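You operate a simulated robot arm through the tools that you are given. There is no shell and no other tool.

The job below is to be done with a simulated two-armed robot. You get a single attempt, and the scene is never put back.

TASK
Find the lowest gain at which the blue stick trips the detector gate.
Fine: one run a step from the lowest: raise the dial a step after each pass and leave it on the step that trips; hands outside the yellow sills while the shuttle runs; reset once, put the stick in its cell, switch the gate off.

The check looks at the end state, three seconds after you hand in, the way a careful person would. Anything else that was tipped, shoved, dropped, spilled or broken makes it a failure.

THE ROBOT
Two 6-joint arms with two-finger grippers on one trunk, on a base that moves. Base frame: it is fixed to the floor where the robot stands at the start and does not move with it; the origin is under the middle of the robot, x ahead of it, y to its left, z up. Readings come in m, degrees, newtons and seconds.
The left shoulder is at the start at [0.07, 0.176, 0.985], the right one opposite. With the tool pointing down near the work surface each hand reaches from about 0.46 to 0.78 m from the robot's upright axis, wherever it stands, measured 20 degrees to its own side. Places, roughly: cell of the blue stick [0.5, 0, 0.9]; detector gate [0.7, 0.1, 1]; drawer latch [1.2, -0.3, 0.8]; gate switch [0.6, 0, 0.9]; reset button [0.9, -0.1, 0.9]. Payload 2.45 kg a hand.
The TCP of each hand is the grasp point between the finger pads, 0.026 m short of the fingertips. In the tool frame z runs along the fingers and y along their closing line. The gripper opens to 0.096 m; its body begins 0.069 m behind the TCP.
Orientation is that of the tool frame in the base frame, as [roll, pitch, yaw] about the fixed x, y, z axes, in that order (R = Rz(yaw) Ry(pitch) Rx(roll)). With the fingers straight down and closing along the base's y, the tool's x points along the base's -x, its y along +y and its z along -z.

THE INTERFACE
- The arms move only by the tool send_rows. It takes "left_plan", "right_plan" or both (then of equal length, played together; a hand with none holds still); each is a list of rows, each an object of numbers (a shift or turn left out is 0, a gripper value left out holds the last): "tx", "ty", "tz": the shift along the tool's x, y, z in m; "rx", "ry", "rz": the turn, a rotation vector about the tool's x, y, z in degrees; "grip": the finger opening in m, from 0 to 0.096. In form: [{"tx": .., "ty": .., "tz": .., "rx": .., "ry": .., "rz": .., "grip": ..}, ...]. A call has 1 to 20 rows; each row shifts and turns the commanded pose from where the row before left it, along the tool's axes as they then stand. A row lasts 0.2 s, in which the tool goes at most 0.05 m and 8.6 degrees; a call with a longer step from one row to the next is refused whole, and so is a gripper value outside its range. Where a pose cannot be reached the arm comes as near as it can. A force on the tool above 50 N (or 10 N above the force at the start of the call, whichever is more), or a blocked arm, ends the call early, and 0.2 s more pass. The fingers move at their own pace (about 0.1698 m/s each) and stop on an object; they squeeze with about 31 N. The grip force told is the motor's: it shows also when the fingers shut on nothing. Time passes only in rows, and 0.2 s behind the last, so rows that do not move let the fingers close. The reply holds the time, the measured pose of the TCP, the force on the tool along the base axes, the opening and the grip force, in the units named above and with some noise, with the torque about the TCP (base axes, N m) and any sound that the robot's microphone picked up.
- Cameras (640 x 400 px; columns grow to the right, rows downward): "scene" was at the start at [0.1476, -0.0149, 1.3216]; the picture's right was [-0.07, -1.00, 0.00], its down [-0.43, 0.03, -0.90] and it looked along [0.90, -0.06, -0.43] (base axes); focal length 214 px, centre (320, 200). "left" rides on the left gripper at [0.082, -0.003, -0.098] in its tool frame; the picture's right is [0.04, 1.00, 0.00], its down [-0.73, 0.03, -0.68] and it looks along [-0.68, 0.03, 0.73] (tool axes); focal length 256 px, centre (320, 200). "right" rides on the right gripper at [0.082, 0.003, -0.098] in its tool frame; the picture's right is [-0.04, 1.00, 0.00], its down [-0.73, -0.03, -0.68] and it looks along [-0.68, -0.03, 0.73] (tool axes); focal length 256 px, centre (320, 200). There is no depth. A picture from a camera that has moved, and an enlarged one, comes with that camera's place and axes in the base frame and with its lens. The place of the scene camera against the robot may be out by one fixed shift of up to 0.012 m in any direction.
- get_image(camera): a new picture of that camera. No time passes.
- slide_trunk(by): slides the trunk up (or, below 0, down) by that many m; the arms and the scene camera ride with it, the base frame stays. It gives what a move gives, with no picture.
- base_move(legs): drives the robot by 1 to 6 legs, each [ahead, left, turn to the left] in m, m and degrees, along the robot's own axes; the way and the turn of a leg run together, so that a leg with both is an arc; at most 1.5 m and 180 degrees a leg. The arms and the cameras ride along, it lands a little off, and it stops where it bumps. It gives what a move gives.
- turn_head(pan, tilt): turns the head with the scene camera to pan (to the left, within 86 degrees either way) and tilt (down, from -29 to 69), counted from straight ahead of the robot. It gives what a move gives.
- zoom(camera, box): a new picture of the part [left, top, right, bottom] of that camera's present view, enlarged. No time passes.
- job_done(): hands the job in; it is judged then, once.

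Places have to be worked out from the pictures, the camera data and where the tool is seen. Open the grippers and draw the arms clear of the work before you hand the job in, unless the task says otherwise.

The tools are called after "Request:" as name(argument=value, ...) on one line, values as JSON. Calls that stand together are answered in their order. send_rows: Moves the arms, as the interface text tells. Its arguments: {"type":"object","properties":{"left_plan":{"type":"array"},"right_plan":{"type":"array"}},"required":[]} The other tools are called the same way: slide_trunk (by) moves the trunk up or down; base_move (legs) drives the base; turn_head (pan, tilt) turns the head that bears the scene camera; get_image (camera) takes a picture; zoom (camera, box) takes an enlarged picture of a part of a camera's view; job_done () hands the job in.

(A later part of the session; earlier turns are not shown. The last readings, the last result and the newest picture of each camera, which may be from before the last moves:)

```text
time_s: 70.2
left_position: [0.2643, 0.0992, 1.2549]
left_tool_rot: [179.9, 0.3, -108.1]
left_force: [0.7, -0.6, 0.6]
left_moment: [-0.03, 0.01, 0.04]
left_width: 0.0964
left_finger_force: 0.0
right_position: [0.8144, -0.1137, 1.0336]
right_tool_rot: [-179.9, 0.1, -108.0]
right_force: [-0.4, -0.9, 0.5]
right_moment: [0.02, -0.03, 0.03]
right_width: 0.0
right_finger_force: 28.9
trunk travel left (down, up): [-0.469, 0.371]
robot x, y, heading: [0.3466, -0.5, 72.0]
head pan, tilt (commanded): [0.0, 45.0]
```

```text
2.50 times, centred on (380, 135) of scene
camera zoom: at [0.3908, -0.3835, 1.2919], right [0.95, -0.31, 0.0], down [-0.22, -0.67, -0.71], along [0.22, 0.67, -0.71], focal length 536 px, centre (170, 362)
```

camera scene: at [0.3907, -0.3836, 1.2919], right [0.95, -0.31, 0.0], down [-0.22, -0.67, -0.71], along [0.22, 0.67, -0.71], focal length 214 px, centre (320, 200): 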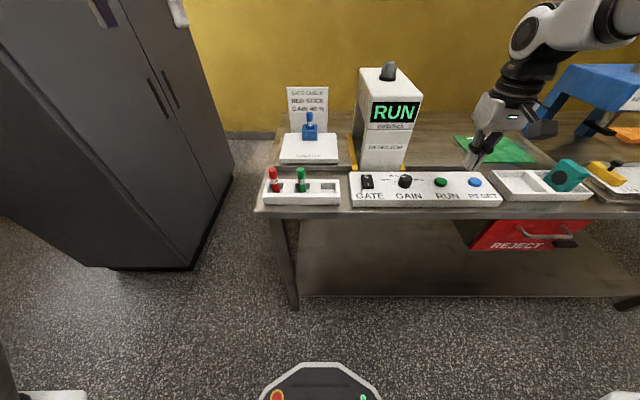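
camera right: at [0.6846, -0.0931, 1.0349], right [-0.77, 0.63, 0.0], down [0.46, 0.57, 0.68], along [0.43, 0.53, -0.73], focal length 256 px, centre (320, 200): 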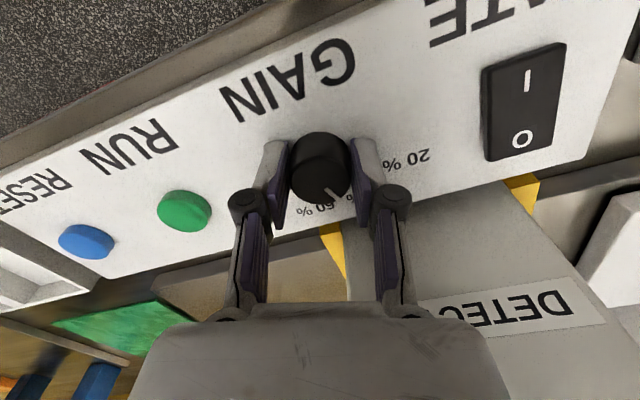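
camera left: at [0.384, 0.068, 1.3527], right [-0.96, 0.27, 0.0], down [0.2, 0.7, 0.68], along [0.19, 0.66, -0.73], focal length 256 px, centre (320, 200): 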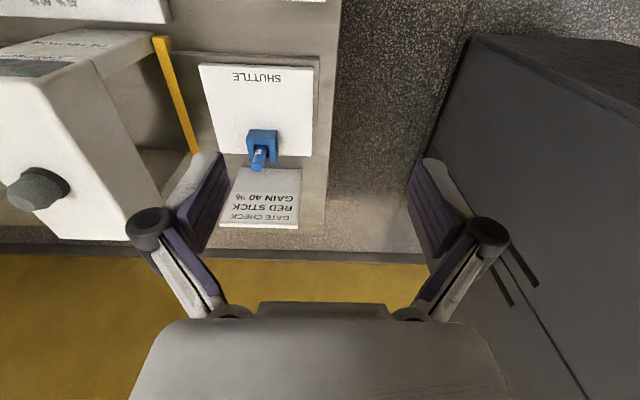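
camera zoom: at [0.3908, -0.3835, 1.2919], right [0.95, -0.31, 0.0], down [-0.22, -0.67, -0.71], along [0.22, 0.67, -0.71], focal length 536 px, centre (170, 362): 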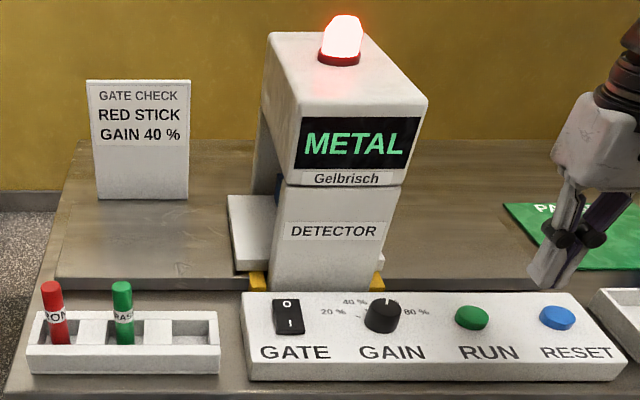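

At 60 % the gate tripped: the display reads METAL, the lamp is red and the shuttle is in the gate. I'll wait a moment to see whether it stands still before resetting.

Request:
send_rows(right_plan=[{}, {}, {}, {}, {}, {}, {}, {}, {}, {}])

Request:
zoom(camera="scene", box=[270, 55, 490, 215])

```text
time_s: 72.4
left_position: [0.2661, 0.098, 1.2544]
left_tool_rot: [-180.0, 0.2, -108.2]
left_force: [-0.1, 0.8, 0.8]
left_moment: [0.0, -0.04, 0.03]
left_width: 0.096
left_finger_force: 0.0
right_position: [0.814, -0.1137, 1.034]
right_tool_rot: [-180.0, 0.0, -108.0]
right_force: [-0.5, -0.2, -0.2]
right_moment: [-0.01, 0.01, 0.03]
right_width: 0.0
right_finger_force: 28.5
trunk travel left (down, up): [-0.469, 0.371]
robot x, y, heading: [0.3446, -0.5016, 72.0]
head pan, tilt (commanded): [0.0, 45.0]
```

```text
2.50 times, centred on (380, 135) of scene
camera zoom: at [0.3907, -0.3836, 1.2919], right [0.95, -0.31, 0.0], down [-0.22, -0.67, -0.71], along [0.22, 0.67, -0.71], focal length 536 px, centre (170, 362)
```

zoom: 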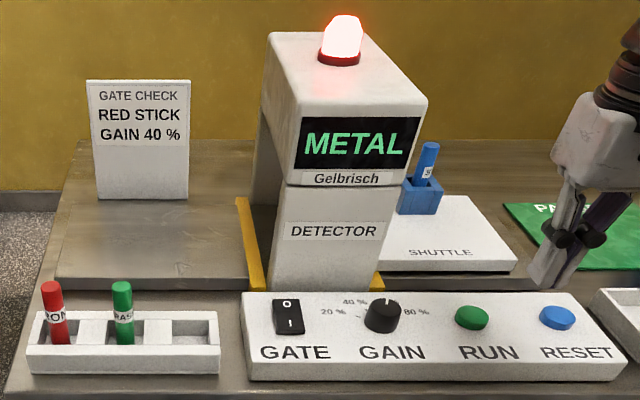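

The shuttle keeps running its cycle with METAL latched, so I'll wait until it stops.

Request:
send_rows(right_plan=[{}, {}, {}, {}, {}, {}, {}, {}, {}, {}, {}, {}, {}, {}, {}, {}, {}, {}])

Request:
zoom(camera="scene", box=[270, 55, 490, 215])

Request:
send_rows(right_plan=[{}, {}, {}, {}, {}, {}, {}, {}, {}, {}, {}, {}, {}, {}, {}, {}, {}, {}, {}, {}])

Request:
zoom(camera="scene", box=[270, 55, 490, 215])

```text
time_s: 76.2
left_position: [0.2657, 0.0989, 1.255]
left_tool_rot: [179.9, 0.1, -108.1]
left_force: [0.3, -0.6, -0.1]
left_moment: [-0.01, -0.02, -0.01]
left_width: 0.0958
left_finger_force: 0.1
right_position: [0.8148, -0.1136, 1.0336]
right_tool_rot: [-180.0, 0.0, -108.0]
right_force: [0.0, -0.2, -0.6]
right_moment: [-0.01, -0.05, -0.02]
right_width: 0.0
right_finger_force: 28.0
trunk travel left (down, up): [-0.469, 0.371]
robot x, y, heading: [0.3463, -0.507, 71.8]
head pan, tilt (commanded): [0.0, 45.0]
```

```text
2.50 times, centred on (380, 135) of scene
camera zoom: at [0.3907, -0.3836, 1.2919], right [0.95, -0.31, 0.0], down [-0.22, -0.67, -0.71], along [0.22, 0.67, -0.71], focal length 536 px, centre (170, 362)
```

zoom: 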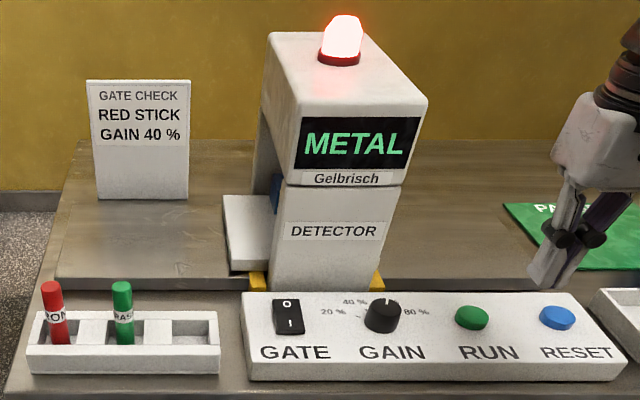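

```text
time_s: 80.4
left_position: [0.2662, 0.0979, 1.2563]
left_tool_rot: [-180.0, 0.2, -108.2]
left_force: [0.8, -0.6, -0.4]
left_moment: [0.02, 0.03, -0.03]
left_width: 0.096
left_finger_force: 0.1
right_position: [0.8151, -0.1133, 1.0329]
right_tool_rot: [-179.9, 0.1, -108.1]
right_force: [0.4, 0.7, 0.0]
right_moment: [-0.02, -0.01, -0.01]
right_width: 0.0002
right_finger_force: 28.7
trunk travel left (down, up): [-0.469, 0.371]
robot x, y, heading: [0.3458, -0.5009, 71.6]
head pan, tilt (commanded): [0.0, 45.0]
```

```text
2.50 times, centred on (380, 135) of scene
camera zoom: at [0.3907, -0.3835, 1.2919], right [0.95, -0.31, 0.0], down [-0.22, -0.67, -0.71], along [0.22, 0.67, -0.71], focal length 536 px, centre (170, 362)
```

zoom: 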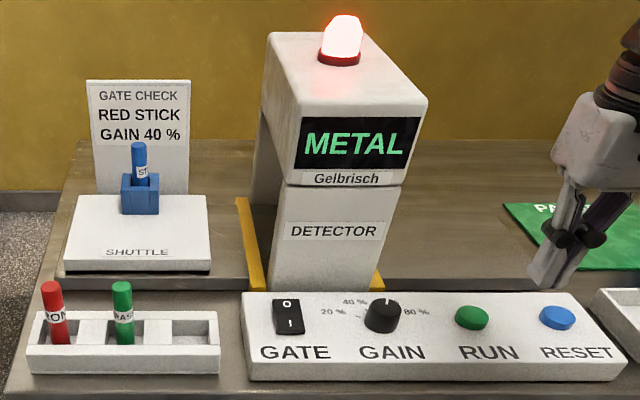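

The shuttle is home with METAL latched at 60 %. I'll move the closed fingers over RESET (about 0.093 m right of RUN) and check alignment.

Request:
send_rows(right_plan=[{"tx": -0.02, "ty": -0.031}, {"tx": -0.02, "ty": -0.031}, {"tx": -0.02, "ty": -0.031}, {"tz": 0.035}])

Request:
zoom(camera="right", box=[200, 50, 500, 238])

```text
time_s: 81.4
left_position: [0.2661, 0.0991, 1.2548]
left_tool_rot: [-180.0, 0.0, -108.1]
left_force: [0.6, -0.4, -0.3]
left_moment: [-0.03, 0.03, -0.01]
left_width: 0.0961
left_finger_force: 0.0
right_position: [0.9237, -0.0825, 0.997]
right_tool_rot: [180.0, 0.2, -108.0]
right_force: [-0.3, 0.1, -0.4]
right_moment: [0.01, 0.02, 0.04]
right_width: 0.0
right_finger_force: 28.3
trunk travel left (down, up): [-0.469, 0.371]
robot x, y, heading: [0.3452, -0.4971, 71.8]
head pan, tilt (commanded): [0.0, 45.0]
```

```text
2.13 times, centred on (350, 144) of right
camera zoom: at [0.8951, -0.1597, 1.0947], right [-0.94, 0.35, 0.0], down [0.25, 0.69, 0.68], along [0.24, 0.64, -0.73], focal length 545 px, centre (256, 319)
```

zoom: 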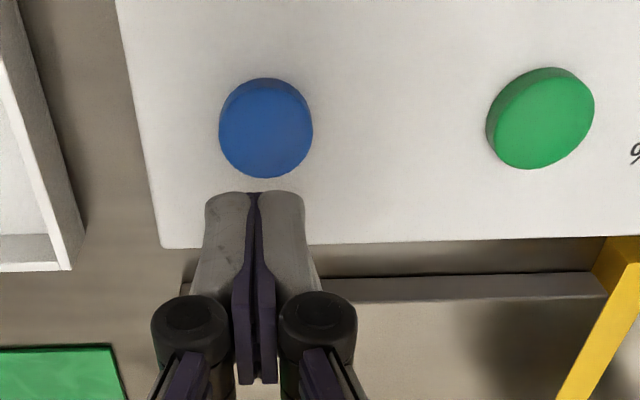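

RESET is centred under the fingertips. I'll press it once and retreat up and back.

Request:
send_rows(right_plan=[{"ty": 0.002, "tz": 0.035}, {"tz": 0.018}, {"tz": 0.007}, {"tz": 0.004}, {"tz": -0.03}, {"tz": -0.04, "tx": 0.02}, {"tz": -0.03, "tx": 0.04}])

Request:
zoom(camera="scene", box=[270, 55, 490, 215])

```text
time_s: 83.0
left_position: [0.2651, 0.0967, 1.2563]
left_tool_rot: [-180.0, 0.3, -108.1]
left_force: [0.3, -0.6, 0.9]
left_moment: [0.04, -0.02, -0.01]
left_width: 0.0964
left_finger_force: 0.2
right_position: [0.9008, -0.1427, 1.0344]
right_tool_rot: [-180.0, 0.1, -108.0]
right_force: [-0.1, -0.7, 0.2]
right_moment: [0.04, -0.03, -0.02]
right_width: 0.0002
right_finger_force: 28.5
trunk travel left (down, up): [-0.469, 0.371]
robot x, y, heading: [0.3411, -0.5014, 71.7]
head pan, tilt (commanded): [0.0, 45.0]
heard: click
```

```text
2.50 times, centred on (380, 135) of scene
camera zoom: at [0.3903, -0.386, 1.2921], right [0.95, -0.31, 0.0], down [-0.22, -0.67, -0.71], along [0.22, 0.67, -0.71], focal length 536 px, centre (170, 362)
```

zoom: 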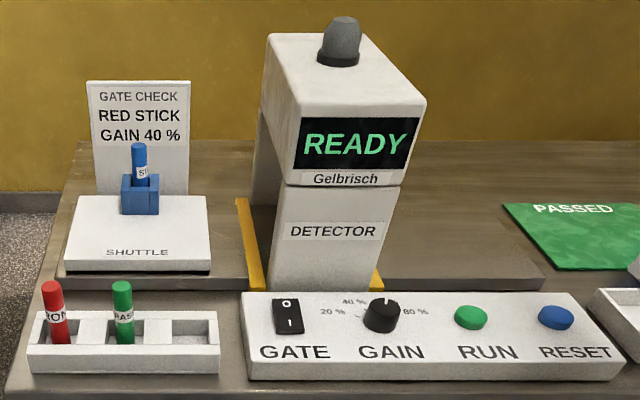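

RESET took: the display is back to READY with the dial still on 60 %. Next is the stick. I'll raise the right hand and shift the base 0.22 m right and 0.08 m ahead, so the stick and the empty third cell both lie on the left arm's own side.

Request:
send_rows(right_plan=[{"tz": -0.045, "tx": 0.01}, {"tz": -0.045, "tx": 0.01}, {"tz": -0.045}, {"tz": -0.03}])

Request:
base_move(legs=[[0, -0.22, 0], [0.08, 0, 0]])

Request:
get_image(camera="scene")

Request:
get_image(camera="left")

```text
time_s: 84.0
left_position: [0.2648, 0.0986, 1.2555]
left_tool_rot: [-180.0, 0.1, -108.1]
left_force: [-0.2, -0.5, -0.1]
left_moment: [0.02, 0.01, 0.01]
left_width: 0.0959
left_finger_force: 0.0
right_position: [0.8938, -0.1606, 1.1987]
right_tool_rot: [-180.0, 0.1, -108.0]
right_force: [0.4, -0.3, 0.1]
right_moment: [0.02, -0.01, -0.01]
right_width: 0.0
right_finger_force: 28.7
trunk travel left (down, up): [-0.469, 0.371]
robot x, y, heading: [0.3452, -0.5, 71.7]
head pan, tilt (commanded): [0.0, 45.0]
```

```text
time_s: 86.4
left_position: [0.5, 0.108, 1.2542]
left_tool_rot: [179.9, 0.1, -108.2]
left_force: [0.2, 1.2, 0.3]
left_moment: [-0.01, 0.05, 0.01]
left_width: 0.0958
left_finger_force: 0.0
right_position: [1.1284, -0.1508, 1.1978]
right_tool_rot: [179.9, 0.0, -108.0]
right_force: [1.0, -0.5, -0.7]
right_moment: [-0.07, 0.01, -0.05]
right_width: 0.0003
right_finger_force: 28.3
trunk travel left (down, up): [-0.469, 0.371]
robot x, y, heading: [0.5771, -0.4869, 72.0]
head pan, tilt (commanded): [0.0, 45.0]
```

```text
taken
camera scene: at [0.6245, -0.374, 1.2918], right [0.95, -0.31, 0.0], down [-0.22, -0.67, -0.71], along [0.22, 0.67, -0.71], focal length 214 px, centre (320, 200)
```

scene: 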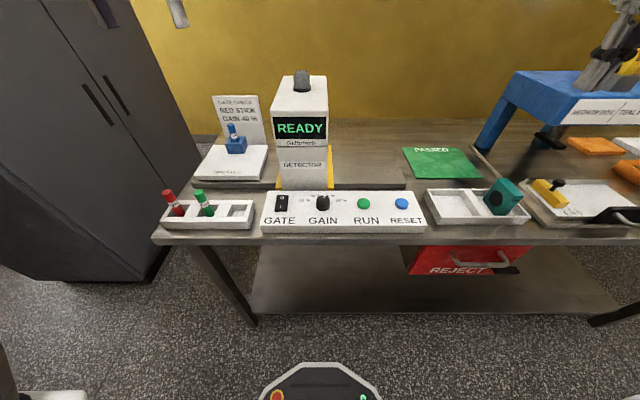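

```text
taken
camera left: at [0.4766, 0.0299, 1.3524], right [-0.96, 0.27, 0.0], down [0.2, 0.7, 0.68], along [0.19, 0.65, -0.73], focal length 256 px, centre (320, 200)
```

left: 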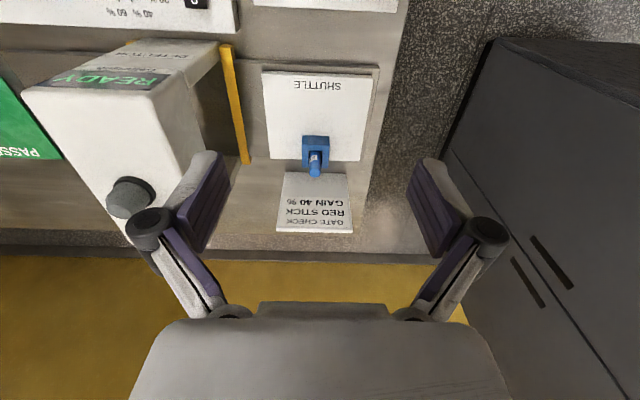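

The robot is well placed. I'll zoom the left camera on the stick, its nest and the gate edge, and the scene camera on the rack's empty cell.

Request:
zoom(camera="left", box=[250, 110, 390, 200])

Request:
zoom(camera="scene", box=[150, 85, 290, 235])

```text
4.44 times, centred on (320, 155) of left
camera zoom: at [0.4766, 0.0299, 1.3524], right [-0.96, 0.27, 0.0], down [0.2, 0.7, 0.68], along [0.19, 0.65, -0.73], focal length 1138 px, centre (320, 400)
```

zoom: 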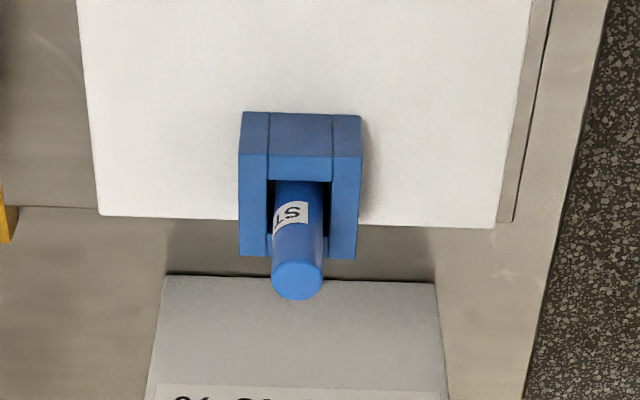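

```text
2.67 times, centred on (220, 160) of scene
camera zoom: at [0.6245, -0.374, 1.2918], right [0.95, -0.31, 0.0], down [-0.22, -0.67, -0.71], along [0.22, 0.67, -0.71], focal length 572 px, centre (587, 307)
```

zoom: 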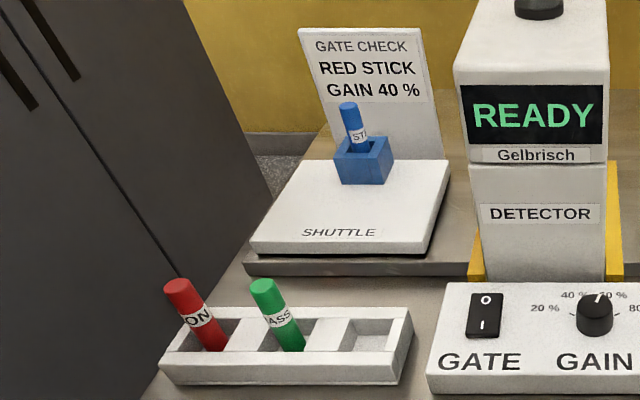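

The stick is vertical with its top near z 1.0, but it is about 0.77 m from the axis, close to the reach limit. I'll move the base 0.035 m further ahead and then bring the open left hand over it.

Request:
base_move(legs=[[0.035, 0, 0]])

Request:
send_rows(left_plan=[{"tx": -0.03}, {"tx": -0.03}, {"tx": -0.03}, {"tx": -0.03, "tz": 0.02}, {"tz": 0.04}, {"tz": 0.04}])

Request:
get_image(camera="left")

Request:
zoom(camera="scene", box=[150, 55, 290, 235])

```text
time_s: 87.2
left_position: [0.5091, 0.1391, 1.2575]
left_tool_rot: [-180.0, 0.3, -108.2]
left_force: [0.4, 0.1, -0.2]
left_moment: [0.05, -0.02, 0.02]
left_width: 0.0961
left_finger_force: 0.0
right_position: [1.1383, -0.121, 1.1993]
right_tool_rot: [179.9, 0.3, -108.0]
right_force: [0.5, 0.3, 0.0]
right_moment: [0.01, -0.01, 0.0]
right_width: 0.0002
right_finger_force: 28.4
trunk travel left (down, up): [-0.469, 0.371]
robot x, y, heading: [0.589, -0.4587, 71.8]
head pan, tilt (commanded): [0.0, 45.0]
```

```text
time_s: 88.6
left_position: [0.5364, 0.2158, 1.1058]
left_tool_rot: [-180.0, 0.1, -108.2]
left_force: [0.3, 0.5, -0.7]
left_moment: [-0.01, 0.02, 0.0]
left_width: 0.0959
left_finger_force: 0.2
left hand out of reach, approached as far as the arm can: row 1, 2, 3, 4
right_position: [1.1397, -0.1178, 1.1968]
right_tool_rot: [-180.0, 0.0, -108.0]
right_force: [0.8, -0.2, -0.3]
right_moment: [0.0, 0.02, -0.02]
right_width: 0.0
right_finger_force: 28.2
trunk travel left (down, up): [-0.469, 0.371]
robot x, y, heading: [0.5872, -0.4601, 72.2]
head pan, tilt (commanded): [0.0, 45.0]
```

```text
taken
camera left: at [0.5122, 0.1373, 1.2042], right [-0.96, 0.27, 0.0], down [0.2, 0.7, 0.68], along [0.19, 0.65, -0.73], focal length 256 px, centre (320, 200)
```

left: 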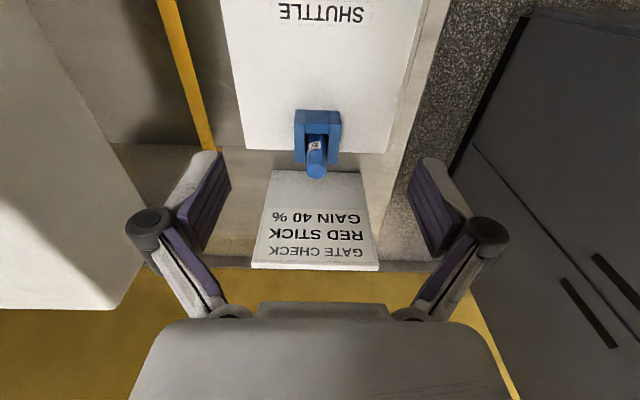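

```text
2.22 times, centred on (220, 145) of scene
camera zoom: at [0.6347, -0.3406, 1.2917], right [0.95, -0.31, 0.0], down [-0.22, -0.67, -0.71], along [0.22, 0.67, -0.71], focal length 477 px, centre (542, 322)
```

zoom: 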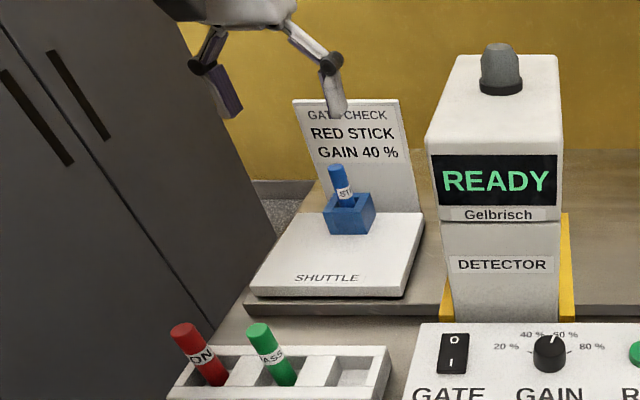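

The left hand is now at z 1.106 and within reach. I'll zoom in on the stick from here to triangulate it with the earlier view.

Request:
zoom(camera="left", box=[250, 95, 390, 195])

```text
4.00 times, centred on (320, 145) of left
camera zoom: at [0.5122, 0.1373, 1.2042], right [-0.96, 0.27, 0.0], down [0.2, 0.7, 0.68], along [0.19, 0.65, -0.73], focal length 1024 px, centre (320, 420)
```

zoom: 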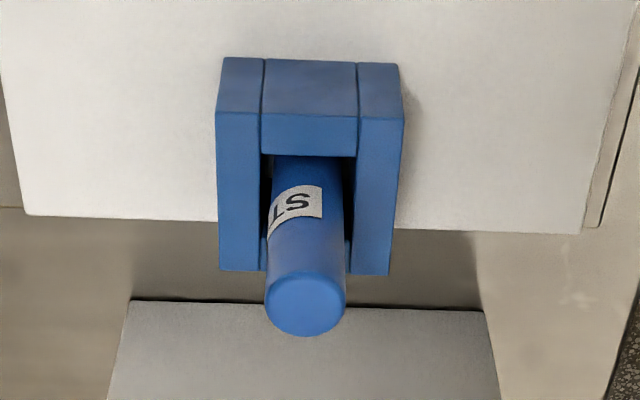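

The stick lies about 0.067 m further ahead with its top at z ≈ 1.0, and the nest top is at about 0.95. The arm's outward reach shrinks when the hand is high relative to the shoulder, so I'll raise the trunk 0.15 m and look again.

Request:
slide_trunk(by=0.15)

Request:
get_image(camera="left")

Request:
get_image(camera="scene")

```text
time_s: 90.4
left_position: [0.5357, 0.2158, 1.2573]
left_tool_rot: [-179.9, 0.3, -108.2]
left_force: [-1.0, 0.4, 0.6]
left_moment: [-0.03, 0.01, 0.0]
left_width: 0.096
left_finger_force: 0.1
right_position: [1.1383, -0.1183, 1.3486]
right_tool_rot: [180.0, 0.2, -108.0]
right_force: [0.5, -0.1, -0.5]
right_moment: [0.0, 0.0, 0.0]
right_width: 0.0002
right_finger_force: 28.4
trunk travel left (down, up): [-0.619, 0.221]
robot x, y, heading: [0.5842, -0.4593, 71.8]
head pan, tilt (commanded): [0.0, 45.0]
```

```text
taken
camera left: at [0.5122, 0.1363, 1.3551], right [-0.96, 0.27, 0.0], down [0.2, 0.7, 0.68], along [0.19, 0.66, -0.73], focal length 256 px, centre (320, 200)
```

left: 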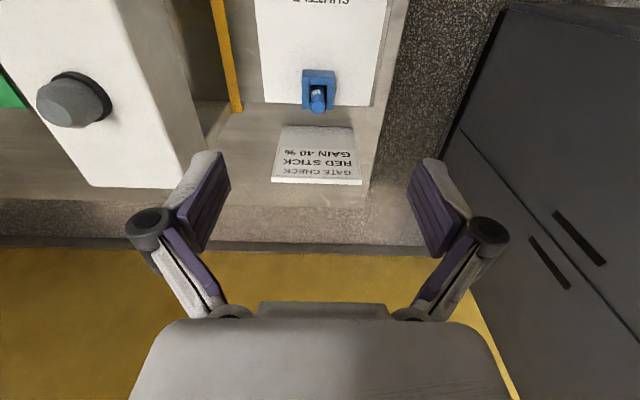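

```text
taken
camera scene: at [0.6346, -0.3417, 1.4418], right [0.95, -0.31, 0.0], down [-0.22, -0.67, -0.71], along [0.22, 0.67, -0.71], focal length 214 px, centre (320, 200)
```

scene: 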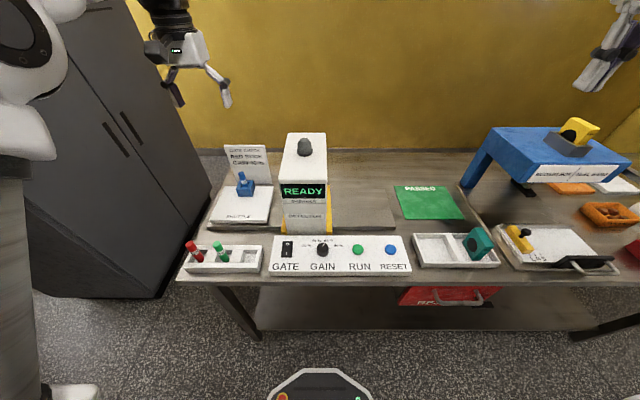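

This gives a clean vertical baseline of 0.15 m. I'll zoom on the stick again to fix its position and height.

Request:
zoom(camera="left", box=[250, 45, 390, 145])

Request:
zoom(camera="scene", box=[180, 130, 340, 290])

```text
4.00 times, centred on (320, 95) of left
camera zoom: at [0.5122, 0.1363, 1.3551], right [-0.96, 0.27, 0.0], down [0.2, 0.7, 0.68], along [0.19, 0.66, -0.73], focal length 1024 px, centre (320, 620)
```

zoom: 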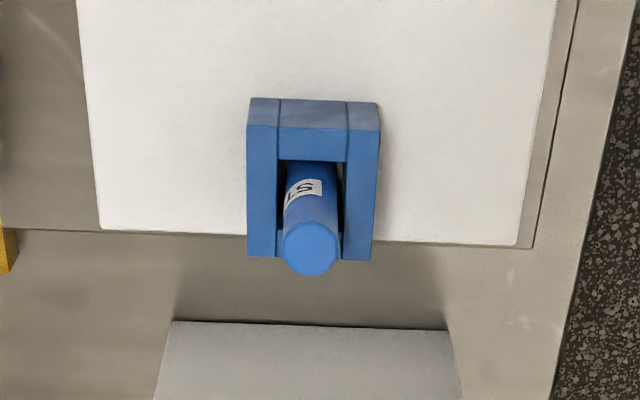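

```text
2.50 times, centred on (260, 210) of scene
camera zoom: at [0.6346, -0.3417, 1.4418], right [0.95, -0.31, 0.0], down [-0.22, -0.67, -0.71], along [0.22, 0.67, -0.71], focal length 536 px, centre (470, 175)
```

zoom: 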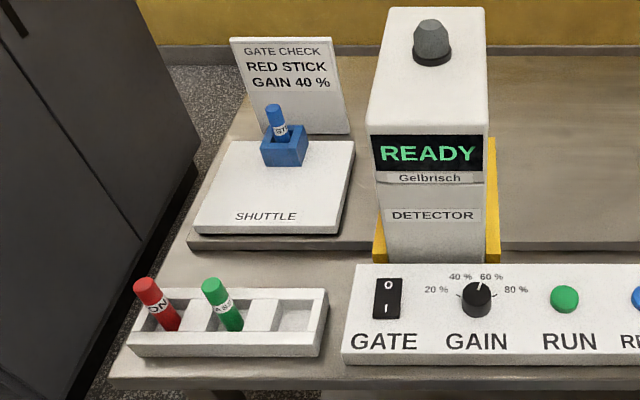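

The stick axis is 0.070 m ahead of the hand with no sideways offset; its top is at z 0.999 and the nest rim at 0.946. I'll go down to z ≈ 1.10 first, where the reach is longer, then forward over the stick, and check.

Request:
send_rows(left_plan=[{"tz": 0.04}, {"tz": 0.04}, {"tz": 0.04}, {"tz": 0.04}, {"tx": -0.035}, {"tx": -0.035}])

Request:
get_image(camera="left")

Request:
zoom(camera="scene", box=[180, 80, 340, 280])

```text
time_s: 91.8
left_position: [0.5577, 0.2842, 1.0959]
left_tool_rot: [-180.0, 0.2, -108.1]
left_force: [-0.2, 1.4, -0.4]
left_moment: [-0.05, -0.03, 0.0]
left_width: 0.0962
left_finger_force: 0.1
right_position: [1.1386, -0.1147, 1.3474]
right_tool_rot: [-180.0, 0.0, -107.9]
right_force: [-0.7, 0.4, 0.9]
right_moment: [-0.03, -0.02, -0.02]
right_width: 0.0002
right_finger_force: 28.0
trunk travel left (down, up): [-0.619, 0.221]
robot x, y, heading: [0.5869, -0.4594, 72.1]
head pan, tilt (commanded): [0.0, 45.0]
```

```text
taken
camera left: at [0.5348, 0.2059, 1.1942], right [-0.96, 0.27, 0.0], down [0.2, 0.71, 0.68], along [0.19, 0.65, -0.73], focal length 256 px, centre (320, 200)
```

left: 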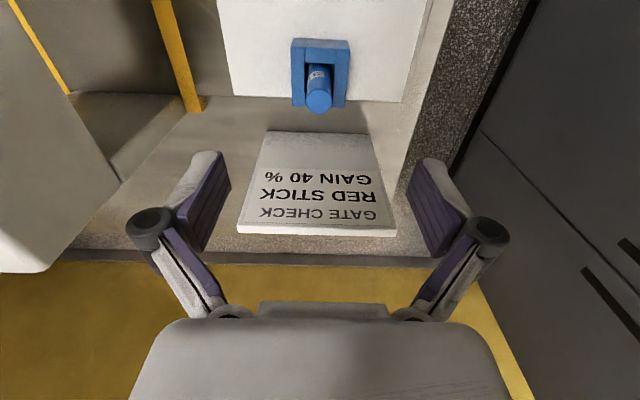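

```text
2.00 times, centred on (260, 180) of scene
camera zoom: at [0.635, -0.3394, 1.4417], right [0.95, -0.31, 0.0], down [-0.22, -0.67, -0.71], along [0.22, 0.67, -0.71], focal length 429 px, centre (440, 240)
```

zoom: 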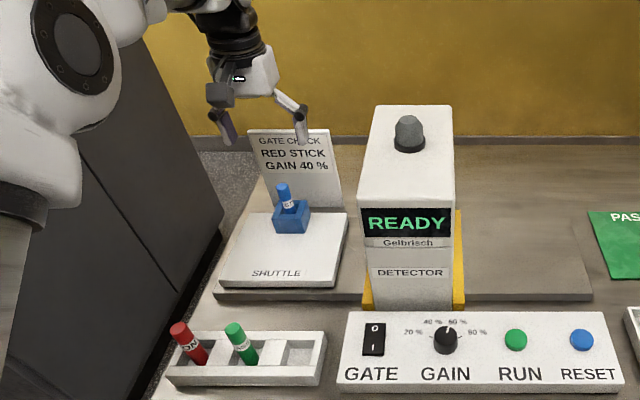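

The hand is over the stick with no reach warning. I'll zoom to check the fine alignment before descending.

Request:
zoom(camera="left", box=[250, 25, 390, 125])

```text
4.00 times, centred on (320, 75) of left
camera zoom: at [0.5348, 0.2059, 1.1942], right [-0.96, 0.27, 0.0], down [0.2, 0.71, 0.68], along [0.19, 0.65, -0.73], focal length 1024 px, centre (320, 700)
```

zoom: 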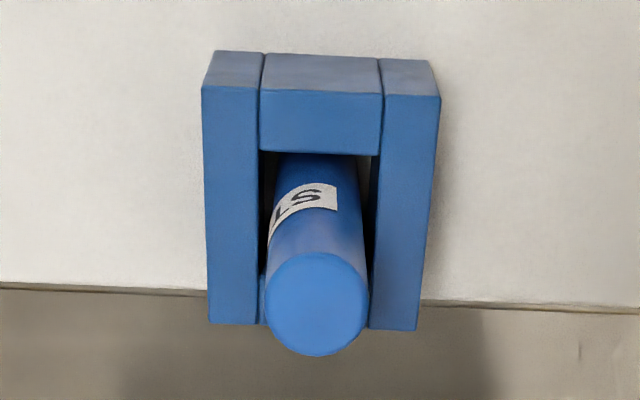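

The stick is 3 mm toward me from the tool axis and laterally centred. I'll correct that, descend to TCP z ≈ 0.98 (tips about 8 mm above the nest rim) and close.

Request:
send_rows(left_plan=[{"tx": 0.003, "tz": 0.03}, {"tz": 0.04}, {"tz": 0.03}, {"tz": 0.015}])

Request:
get_image(camera="left")

Request:
zoom(camera="scene", box=[200, 120, 300, 240])

```text
time_s: 92.8
left_position: [0.557, 0.2801, 0.984]
left_tool_rot: [-180.0, 0.2, -108.3]
left_force: [0.1, 0.4, -0.2]
left_moment: [0.01, -0.03, -0.02]
left_width: 0.0961
left_finger_force: 0.0
right_position: [1.1384, -0.1182, 1.3481]
right_tool_rot: [-180.0, 0.1, -108.0]
right_force: [0.2, 0.4, 0.0]
right_moment: [-0.03, -0.02, 0.0]
right_width: 0.0
right_finger_force: 28.0
trunk travel left (down, up): [-0.619, 0.221]
robot x, y, heading: [0.5908, -0.4565, 71.7]
head pan, tilt (commanded): [0.0, 45.0]
```

```text
taken
camera left: at [0.5336, 0.2011, 1.0807], right [-0.96, 0.27, 0.0], down [0.2, 0.7, 0.68], along [0.19, 0.66, -0.73], focal length 256 px, centre (320, 200)
```

left: 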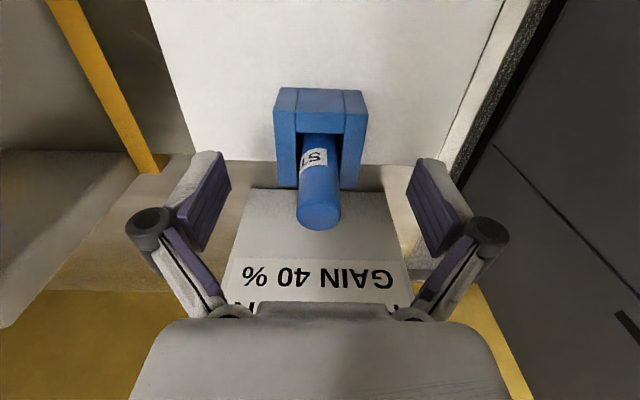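

```text
3.33 times, centred on (250, 180) of scene
camera zoom: at [0.6346, -0.3414, 1.4419], right [0.95, -0.31, 0.0], down [-0.22, -0.67, -0.71], along [0.22, 0.67, -0.71], focal length 715 px, centre (553, 267)
```

zoom: 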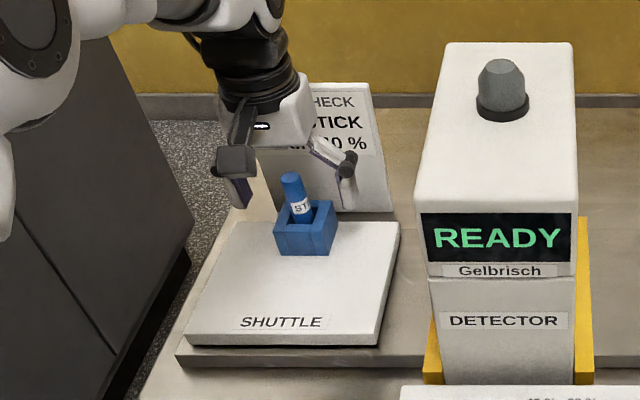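

The stick stands centred between the open fingers, above the nest rim. I'll close on it.

Request:
send_rows(left_plan=[{"grip": 0.01}, {}, {}, {}])

Request:
get_image(camera="left")

```text
time_s: 93.8
left_position: [0.5562, 0.2788, 0.984]
left_tool_rot: [-179.9, 0.1, -108.2]
left_force: [0.8, 0.6, 4.5]
left_moment: [0.07, 0.05, -0.05]
left_width: 0.019
left_finger_force: 31.0
right_position: [1.1379, -0.1188, 1.3491]
right_tool_rot: [-179.9, 0.1, -108.0]
right_force: [-0.2, 0.6, -0.3]
right_moment: [-0.02, -0.04, -0.01]
right_width: 0.0003
right_finger_force: 28.5
trunk travel left (down, up): [-0.619, 0.221]
robot x, y, heading: [0.5877, -0.4618, 71.8]
head pan, tilt (commanded): [0.0, 45.0]
```

```text
taken
camera left: at [0.5335, 0.2003, 1.0816], right [-0.96, 0.27, 0.0], down [0.2, 0.7, 0.68], along [0.19, 0.66, -0.73], focal length 256 px, centre (320, 200)
```

left: 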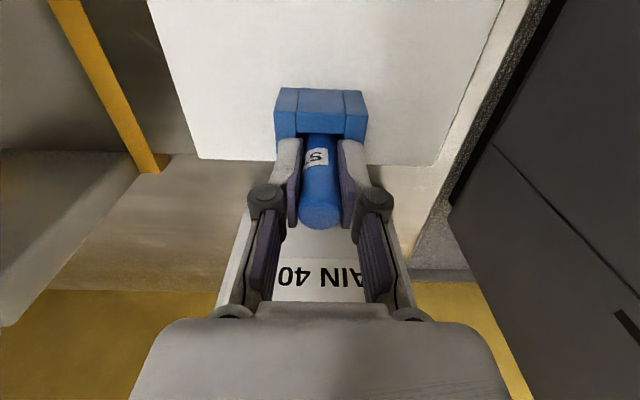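

The stick is held at 19 mm width and 31 N. I'll lift it straight up about 0.105 m out of the nest.

Request:
send_rows(left_plan=[{"tz": -0.015}, {"tz": -0.02}, {"tz": -0.03}, {"tz": -0.04}])

Request:
get_image(camera="left")

Request:
zoom(camera="scene", box=[180, 100, 340, 280])

```text
time_s: 94.8
left_position: [0.5567, 0.2779, 1.0887]
left_tool_rot: [-180.0, 0.2, -108.3]
left_force: [-0.6, -0.2, -0.1]
left_moment: [-0.01, 0.03, -0.01]
left_width: 0.0188
left_finger_force: 30.7
right_position: [1.1383, -0.1208, 1.3484]
right_tool_rot: [180.0, 0.2, -107.9]
right_force: [0.2, 0.4, -0.4]
right_moment: [0.0, 0.04, 0.0]
right_width: 0.0
right_finger_force: 28.8
trunk travel left (down, up): [-0.619, 0.221]
robot x, y, heading: [0.59, -0.4596, 71.8]
head pan, tilt (commanded): [0.0, 45.0]
```

```text
taken
camera left: at [0.5329, 0.1988, 1.1859], right [-0.96, 0.27, 0.0], down [0.2, 0.7, 0.68], along [0.19, 0.66, -0.73], focal length 256 px, centre (320, 200)
```

left: 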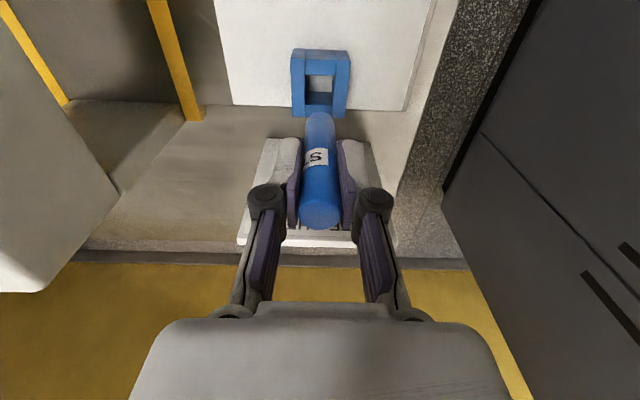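

```text
2.22 times, centred on (260, 190) of scene
camera zoom: at [0.6345, -0.3431, 1.442], right [0.95, -0.31, 0.0], down [-0.22, -0.67, -0.71], along [0.22, 0.67, -0.71], focal length 477 px, centre (453, 222)
```

zoom: 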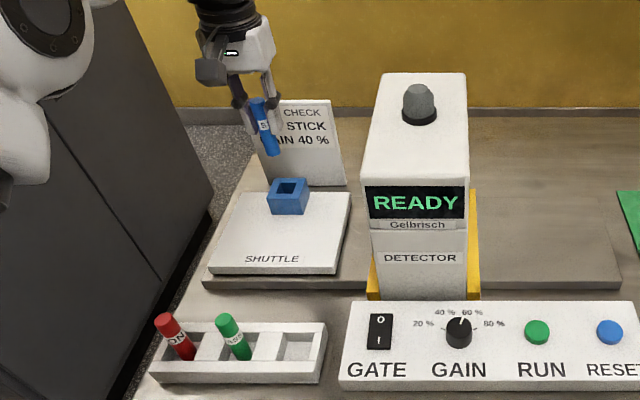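

The stick is out: it spans from about 0.066 m below the TCP to 0.015 m above, and the nest is empty. The empty third cell is at about (0.531, 0.043), near the arm's inner limit, so I'll back the base 0.06 m and then carry the stick over.

Request:
base_move(legs=[[-0.06, 0, 0]])

Request:
send_rows(left_plan=[{"tx": 0.035, "tz": -0.01}, {"tx": 0.035}, {"tx": 0.035}, {"tx": 0.03}])

Request:
get_image(camera="left")

Request:
zoom(camera="scene", box=[180, 100, 340, 290])

```text
time_s: 95.7
left_position: [0.5381, 0.2232, 1.0849]
left_tool_rot: [-179.9, 0.0, -108.2]
left_force: [0.2, -0.2, -0.2]
left_moment: [-0.02, 0.0, -0.01]
left_width: 0.0184
left_finger_force: 31.1
right_position: [1.1205, -0.1731, 1.3472]
right_tool_rot: [-180.0, 0.0, -108.0]
right_force: [0.5, 0.4, -0.5]
right_moment: [0.0, -0.01, 0.01]
right_width: 0.0001
right_finger_force: 28.8
trunk travel left (down, up): [-0.619, 0.221]
robot x, y, heading: [0.5702, -0.5161, 71.8]
head pan, tilt (commanded): [0.0, 45.0]
```

```text
time_s: 96.7
left_position: [0.495, 0.0922, 1.0981]
left_tool_rot: [180.0, 0.2, -108.2]
left_force: [-0.6, 0.3, 0.2]
left_moment: [0.01, 0.0, 0.02]
left_width: 0.0186
left_finger_force: 30.9
right_position: [1.1202, -0.176, 1.3486]
right_tool_rot: [-180.0, 0.1, -108.1]
right_force: [-0.1, -0.5, -0.8]
right_moment: [0.02, 0.01, -0.02]
right_width: 0.0
right_finger_force: 28.4
trunk travel left (down, up): [-0.619, 0.221]
robot x, y, heading: [0.5683, -0.5151, 71.8]
head pan, tilt (commanded): [0.0, 45.0]
```

```text
taken
camera left: at [0.4721, 0.0131, 1.1953], right [-0.96, 0.27, 0.0], down [0.2, 0.7, 0.68], along [0.19, 0.66, -0.73], focal length 256 px, centre (320, 200)
```

left: 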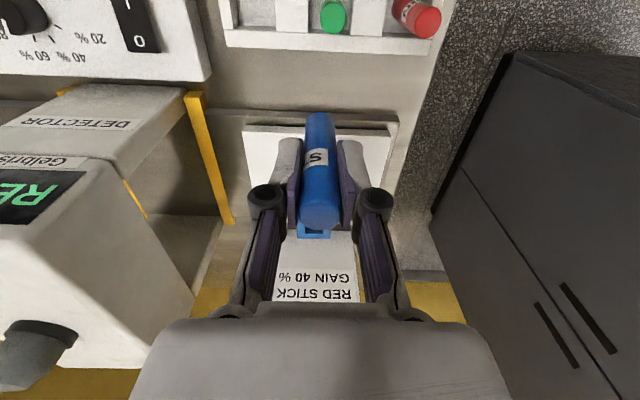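

```text
2.11 times, centred on (260, 195) of scene
camera zoom: at [0.6158, -0.3996, 1.442], right [0.95, -0.31, 0.0], down [-0.22, -0.67, -0.71], along [0.22, 0.67, -0.71], focal length 452 px, centre (446, 210)
```

zoom: 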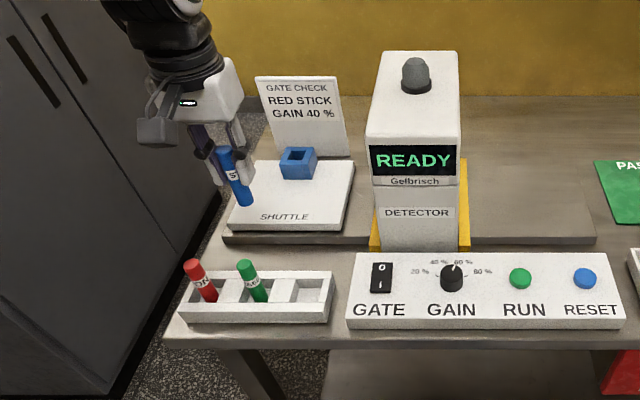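

From here the green stick's top is at about f -0.054 and l +0.008 from the hand, and the cell pitch is about 0.066 m, so the empty cell is at about f -0.054, l -0.058. I'll move there at the present height and re-measure.

Request:
send_rows(left_plan=[{"tx": 0.026, "ty": -0.029}, {"tx": 0.026, "ty": -0.029}])

Request:
get_image(camera="left")

Request:
zoom(camera="left", box=[220, 30, 440, 170])

Request:
zoom(camera="scene", box=[180, 140, 300, 270])

```text
time_s: 97.3
left_position: [0.5371, 0.0239, 1.0977]
left_tool_rot: [179.8, 0.3, -108.1]
left_force: [0.7, 0.4, 0.1]
left_moment: [0.02, 0.01, -0.03]
left_width: 0.0184
left_finger_force: 31.1
right_position: [1.1214, -0.1778, 1.3483]
right_tool_rot: [179.9, 0.2, -108.0]
right_force: [-0.2, -1.1, 0.1]
right_moment: [0.06, 0.02, 0.03]
right_width: 0.0
right_finger_force: 28.4
trunk travel left (down, up): [-0.619, 0.221]
robot x, y, heading: [0.5683, -0.513, 71.8]
head pan, tilt (commanded): [0.0, 45.0]
```

```text
taken
camera left: at [0.5133, -0.0552, 1.1957], right [-0.96, 0.27, 0.0], down [0.2, 0.7, 0.68], along [0.18, 0.66, -0.73], focal length 256 px, centre (320, 200)
```

left: 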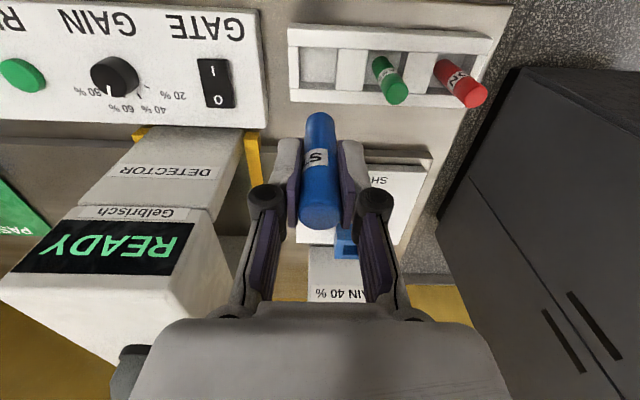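

```text
2.86 times, centred on (330, 100) of left
camera zoom: at [0.5133, -0.0552, 1.1957], right [-0.96, 0.27, 0.0], down [0.2, 0.7, 0.68], along [0.18, 0.66, -0.73], focal length 731 px, centre (291, 486)
```

zoom: 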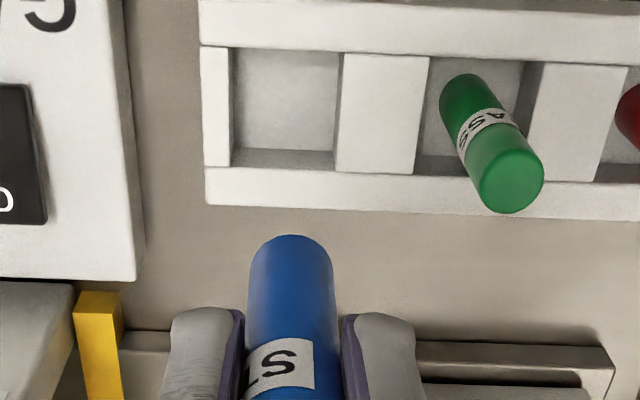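

```text
3.08 times, centred on (240, 205) of scene
camera zoom: at [0.6177, -0.4013, 1.4421], right [0.95, -0.31, 0.0], down [-0.22, -0.67, -0.71], along [0.22, 0.67, -0.71], focal length 660 px, centre (566, 185)
```

zoom: 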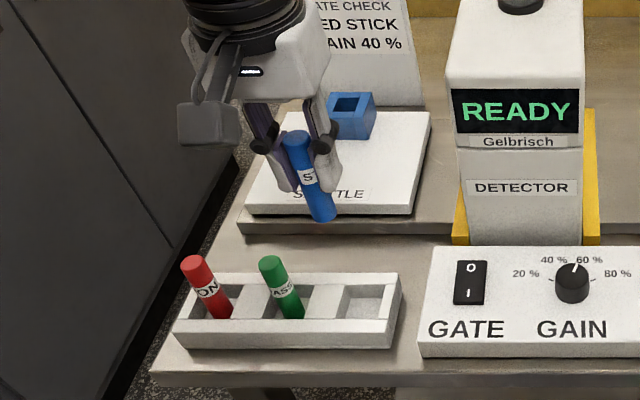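

The cell is 40×40 mm and its centre is within 2 mm of the stick's axis; the green stick is 0.068 m to the left, vertical, with its top at z ≈ 0.966. I'll shift 2 mm and lower the stick until its foot is just above the cell rim.

Request:
send_rows(left_plan=[{"ty": -0.002, "tz": 0.035}, {"tz": 0.035}, {"tz": 0.03}, {"tz": 0.02}])

Request:
get_image(camera="left")

Request:
zoom(camera="scene", box=[190, 150, 290, 270])

```text
time_s: 98.3
left_position: [0.5371, 0.0253, 0.9766]
left_tool_rot: [-179.9, 0.1, -108.2]
left_force: [0.2, -0.1, -1.1]
left_moment: [0.03, -0.02, -0.05]
left_width: 0.0188
left_finger_force: 30.2
right_position: [1.1204, -0.1745, 1.3476]
right_tool_rot: [180.0, 0.1, -108.0]
right_force: [0.9, 0.8, -0.6]
right_moment: [0.03, -0.04, 0.0]
right_width: 0.0001
right_finger_force: 28.0
trunk travel left (down, up): [-0.619, 0.221]
robot x, y, heading: [0.5671, -0.5146, 72.1]
head pan, tilt (commanded): [0.0, 45.0]
```

```text
taken
camera left: at [0.5143, -0.0526, 1.074], right [-0.96, 0.27, 0.0], down [0.2, 0.7, 0.68], along [0.19, 0.66, -0.73], focal length 256 px, centre (320, 200)
```

left: 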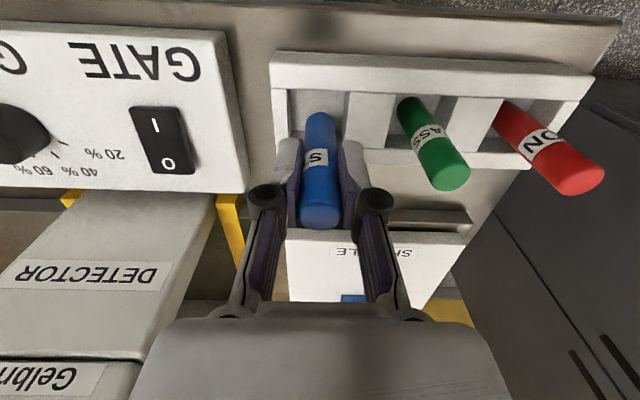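

```text
3.33 times, centred on (240, 210) of scene
camera zoom: at [0.6163, -0.3983, 1.4419], right [0.95, -0.31, 0.0], down [-0.22, -0.67, -0.71], along [0.22, 0.67, -0.71], focal length 715 px, centre (587, 167)
```

zoom: 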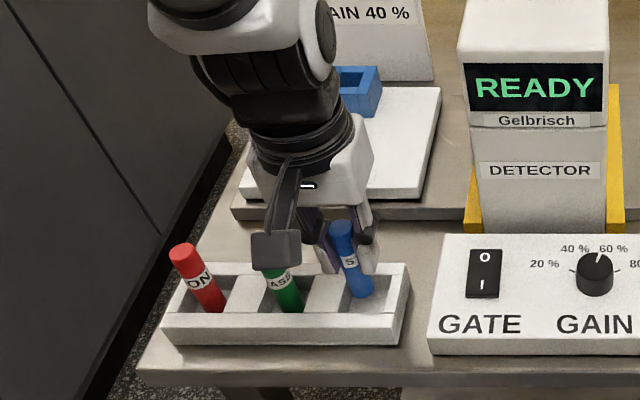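

The stick's foot (z ≈ 0.91) is centred over the cell opening. I'll lower it slowly, watching the vertical force for floor contact.

Request:
send_rows(left_plan=[{"tz": 0.01}, {"tz": 0.006}, {"tz": 0.004}])

```text
time_s: 99.1
left_position: [0.5352, 0.0259, 0.956]
left_tool_rot: [179.9, 0.2, -108.2]
left_force: [-0.3, 0.3, -1.0]
left_moment: [-0.01, -0.03, 0.03]
left_width: 0.0186
left_finger_force: 31.0
right_position: [1.1186, -0.1751, 1.348]
right_tool_rot: [-180.0, 0.1, -108.1]
right_force: [-0.1, -1.0, -1.2]
right_moment: [0.01, -0.03, 0.03]
right_width: 0.0
right_finger_force: 28.3
trunk travel left (down, up): [-0.619, 0.221]
robot x, y, heading: [0.566, -0.516, 71.8]
head pan, tilt (commanded): [0.0, 45.0]
```

No contact yet at TCP z 0.956. I'll continue in 2 mm steps.

Request:
send_rows(left_plan=[{"tz": 0.002}, {"tz": 0.002}])

Request:
zoom(camera="left", box=[240, 60, 480, 220])

```text
time_s: 99.7
left_position: [0.5364, 0.0259, 0.9523]
left_tool_rot: [180.0, 0.1, -108.2]
left_force: [0.7, 0.0, 0.4]
left_moment: [-0.01, 0.0, 0.0]
left_width: 0.0186
left_finger_force: 30.9
right_position: [1.1193, -0.1755, 1.3474]
right_tool_rot: [-180.0, 0.0, -108.0]
right_force: [0.5, 0.0, 0.2]
right_moment: [0.02, -0.04, 0.02]
right_width: 0.0003
right_finger_force: 29.0
trunk travel left (down, up): [-0.619, 0.221]
robot x, y, heading: [0.569, -0.5149, 71.9]
head pan, tilt (commanded): [0.0, 45.0]
```

```text
2.50 times, centred on (360, 140) of left
camera zoom: at [0.5131, -0.053, 1.0504], right [-0.96, 0.27, 0.0], down [0.2, 0.7, 0.68], along [0.19, 0.65, -0.73], focal length 640 px, centre (220, 350)
```

zoom: 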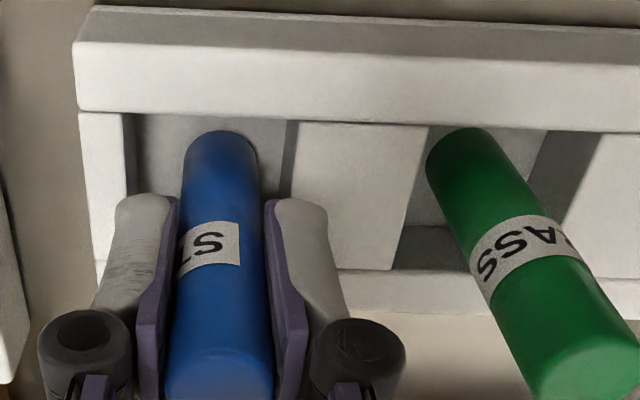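

The foot of the blue stick now appears level with the foot of the green one. I'll take two 1.5 mm steps more to find the floor.

Request:
send_rows(left_plan=[{"tz": 0.0015}, {"tz": 0.0015}])

```text
time_s: 100.3
left_position: [0.5367, 0.0251, 0.9502]
left_tool_rot: [179.9, 0.2, -108.2]
left_force: [0.0, 0.3, 0.2]
left_moment: [0.02, 0.02, 0.01]
left_width: 0.0183
left_finger_force: 31.0
right_position: [1.1195, -0.1751, 1.3485]
right_tool_rot: [-179.9, 0.0, -107.9]
right_force: [0.1, 0.3, 0.2]
right_moment: [0.01, 0.0, 0.03]
right_width: 0.0001
right_finger_force: 28.4
trunk travel left (down, up): [-0.619, 0.221]
robot x, y, heading: [0.5684, -0.516, 72.0]
head pan, tilt (commanded): [0.0, 45.0]
```

Request:
send_rows(left_plan=[{"tz": 0.0015}, {"tz": 0.0015}])

```text
time_s: 100.9
left_position: [0.5377, 0.0246, 0.9481]
left_tool_rot: [-180.0, 0.4, -108.2]
left_force: [-2.0, 1.6, 19.5]
left_moment: [0.12, 0.07, -0.02]
left_width: 0.0185
left_finger_force: 31.2
right_position: [1.1191, -0.177, 1.3493]
right_tool_rot: [-180.0, 0.2, -108.0]
right_force: [0.6, -0.1, 0.1]
right_moment: [-0.01, 0.02, 0.04]
right_width: 0.0
right_finger_force: 28.2
trunk travel left (down, up): [-0.619, 0.221]
robot x, y, heading: [0.5673, -0.5156, 72.1]
head pan, tilt (commanded): [0.0, 45.0]
```

The floor is touched (19.5 N upward). I'll ease up 1 mm, then open the fingers only to 0.036 m to stay clear of the green stick.

Request:
send_rows(left_plan=[{"tz": -0.001}, {"grip": 0.024}, {"grip": 0.03}, {"grip": 0.036}, {}])

Request:
zoom(camera="left", box=[240, 60, 480, 220])

```text
time_s: 102.1
left_position: [0.5363, 0.0257, 0.9476]
left_tool_rot: [-180.0, 0.2, -108.2]
left_force: [-0.4, -0.8, -0.1]
left_moment: [-0.02, 0.02, -0.01]
left_width: 0.0359
left_finger_force: 0.0
right_position: [1.1204, -0.1753, 1.3476]
right_tool_rot: [-180.0, 0.1, -108.0]
right_force: [-0.3, -0.7, 0.0]
right_moment: [-0.02, 0.03, -0.01]
right_width: 0.0
right_finger_force: 29.0
trunk travel left (down, up): [-0.619, 0.221]
robot x, y, heading: [0.567, -0.514, 71.9]
head pan, tilt (commanded): [0.0, 45.0]
```

```text
2.50 times, centred on (360, 140) of left
camera zoom: at [0.513, -0.0532, 1.0453], right [-0.96, 0.27, 0.0], down [0.2, 0.7, 0.68], along [0.19, 0.66, -0.73], focal length 640 px, centre (220, 350)
```

zoom: 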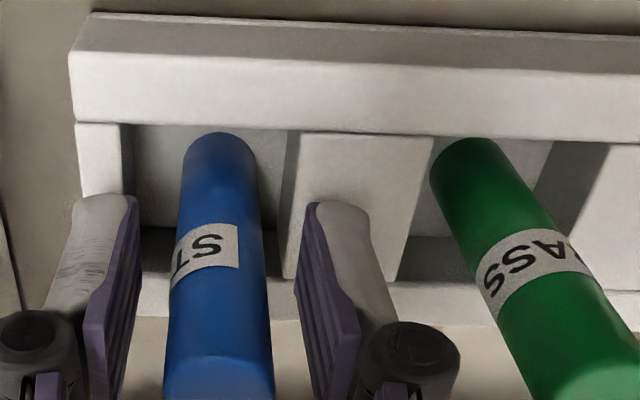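

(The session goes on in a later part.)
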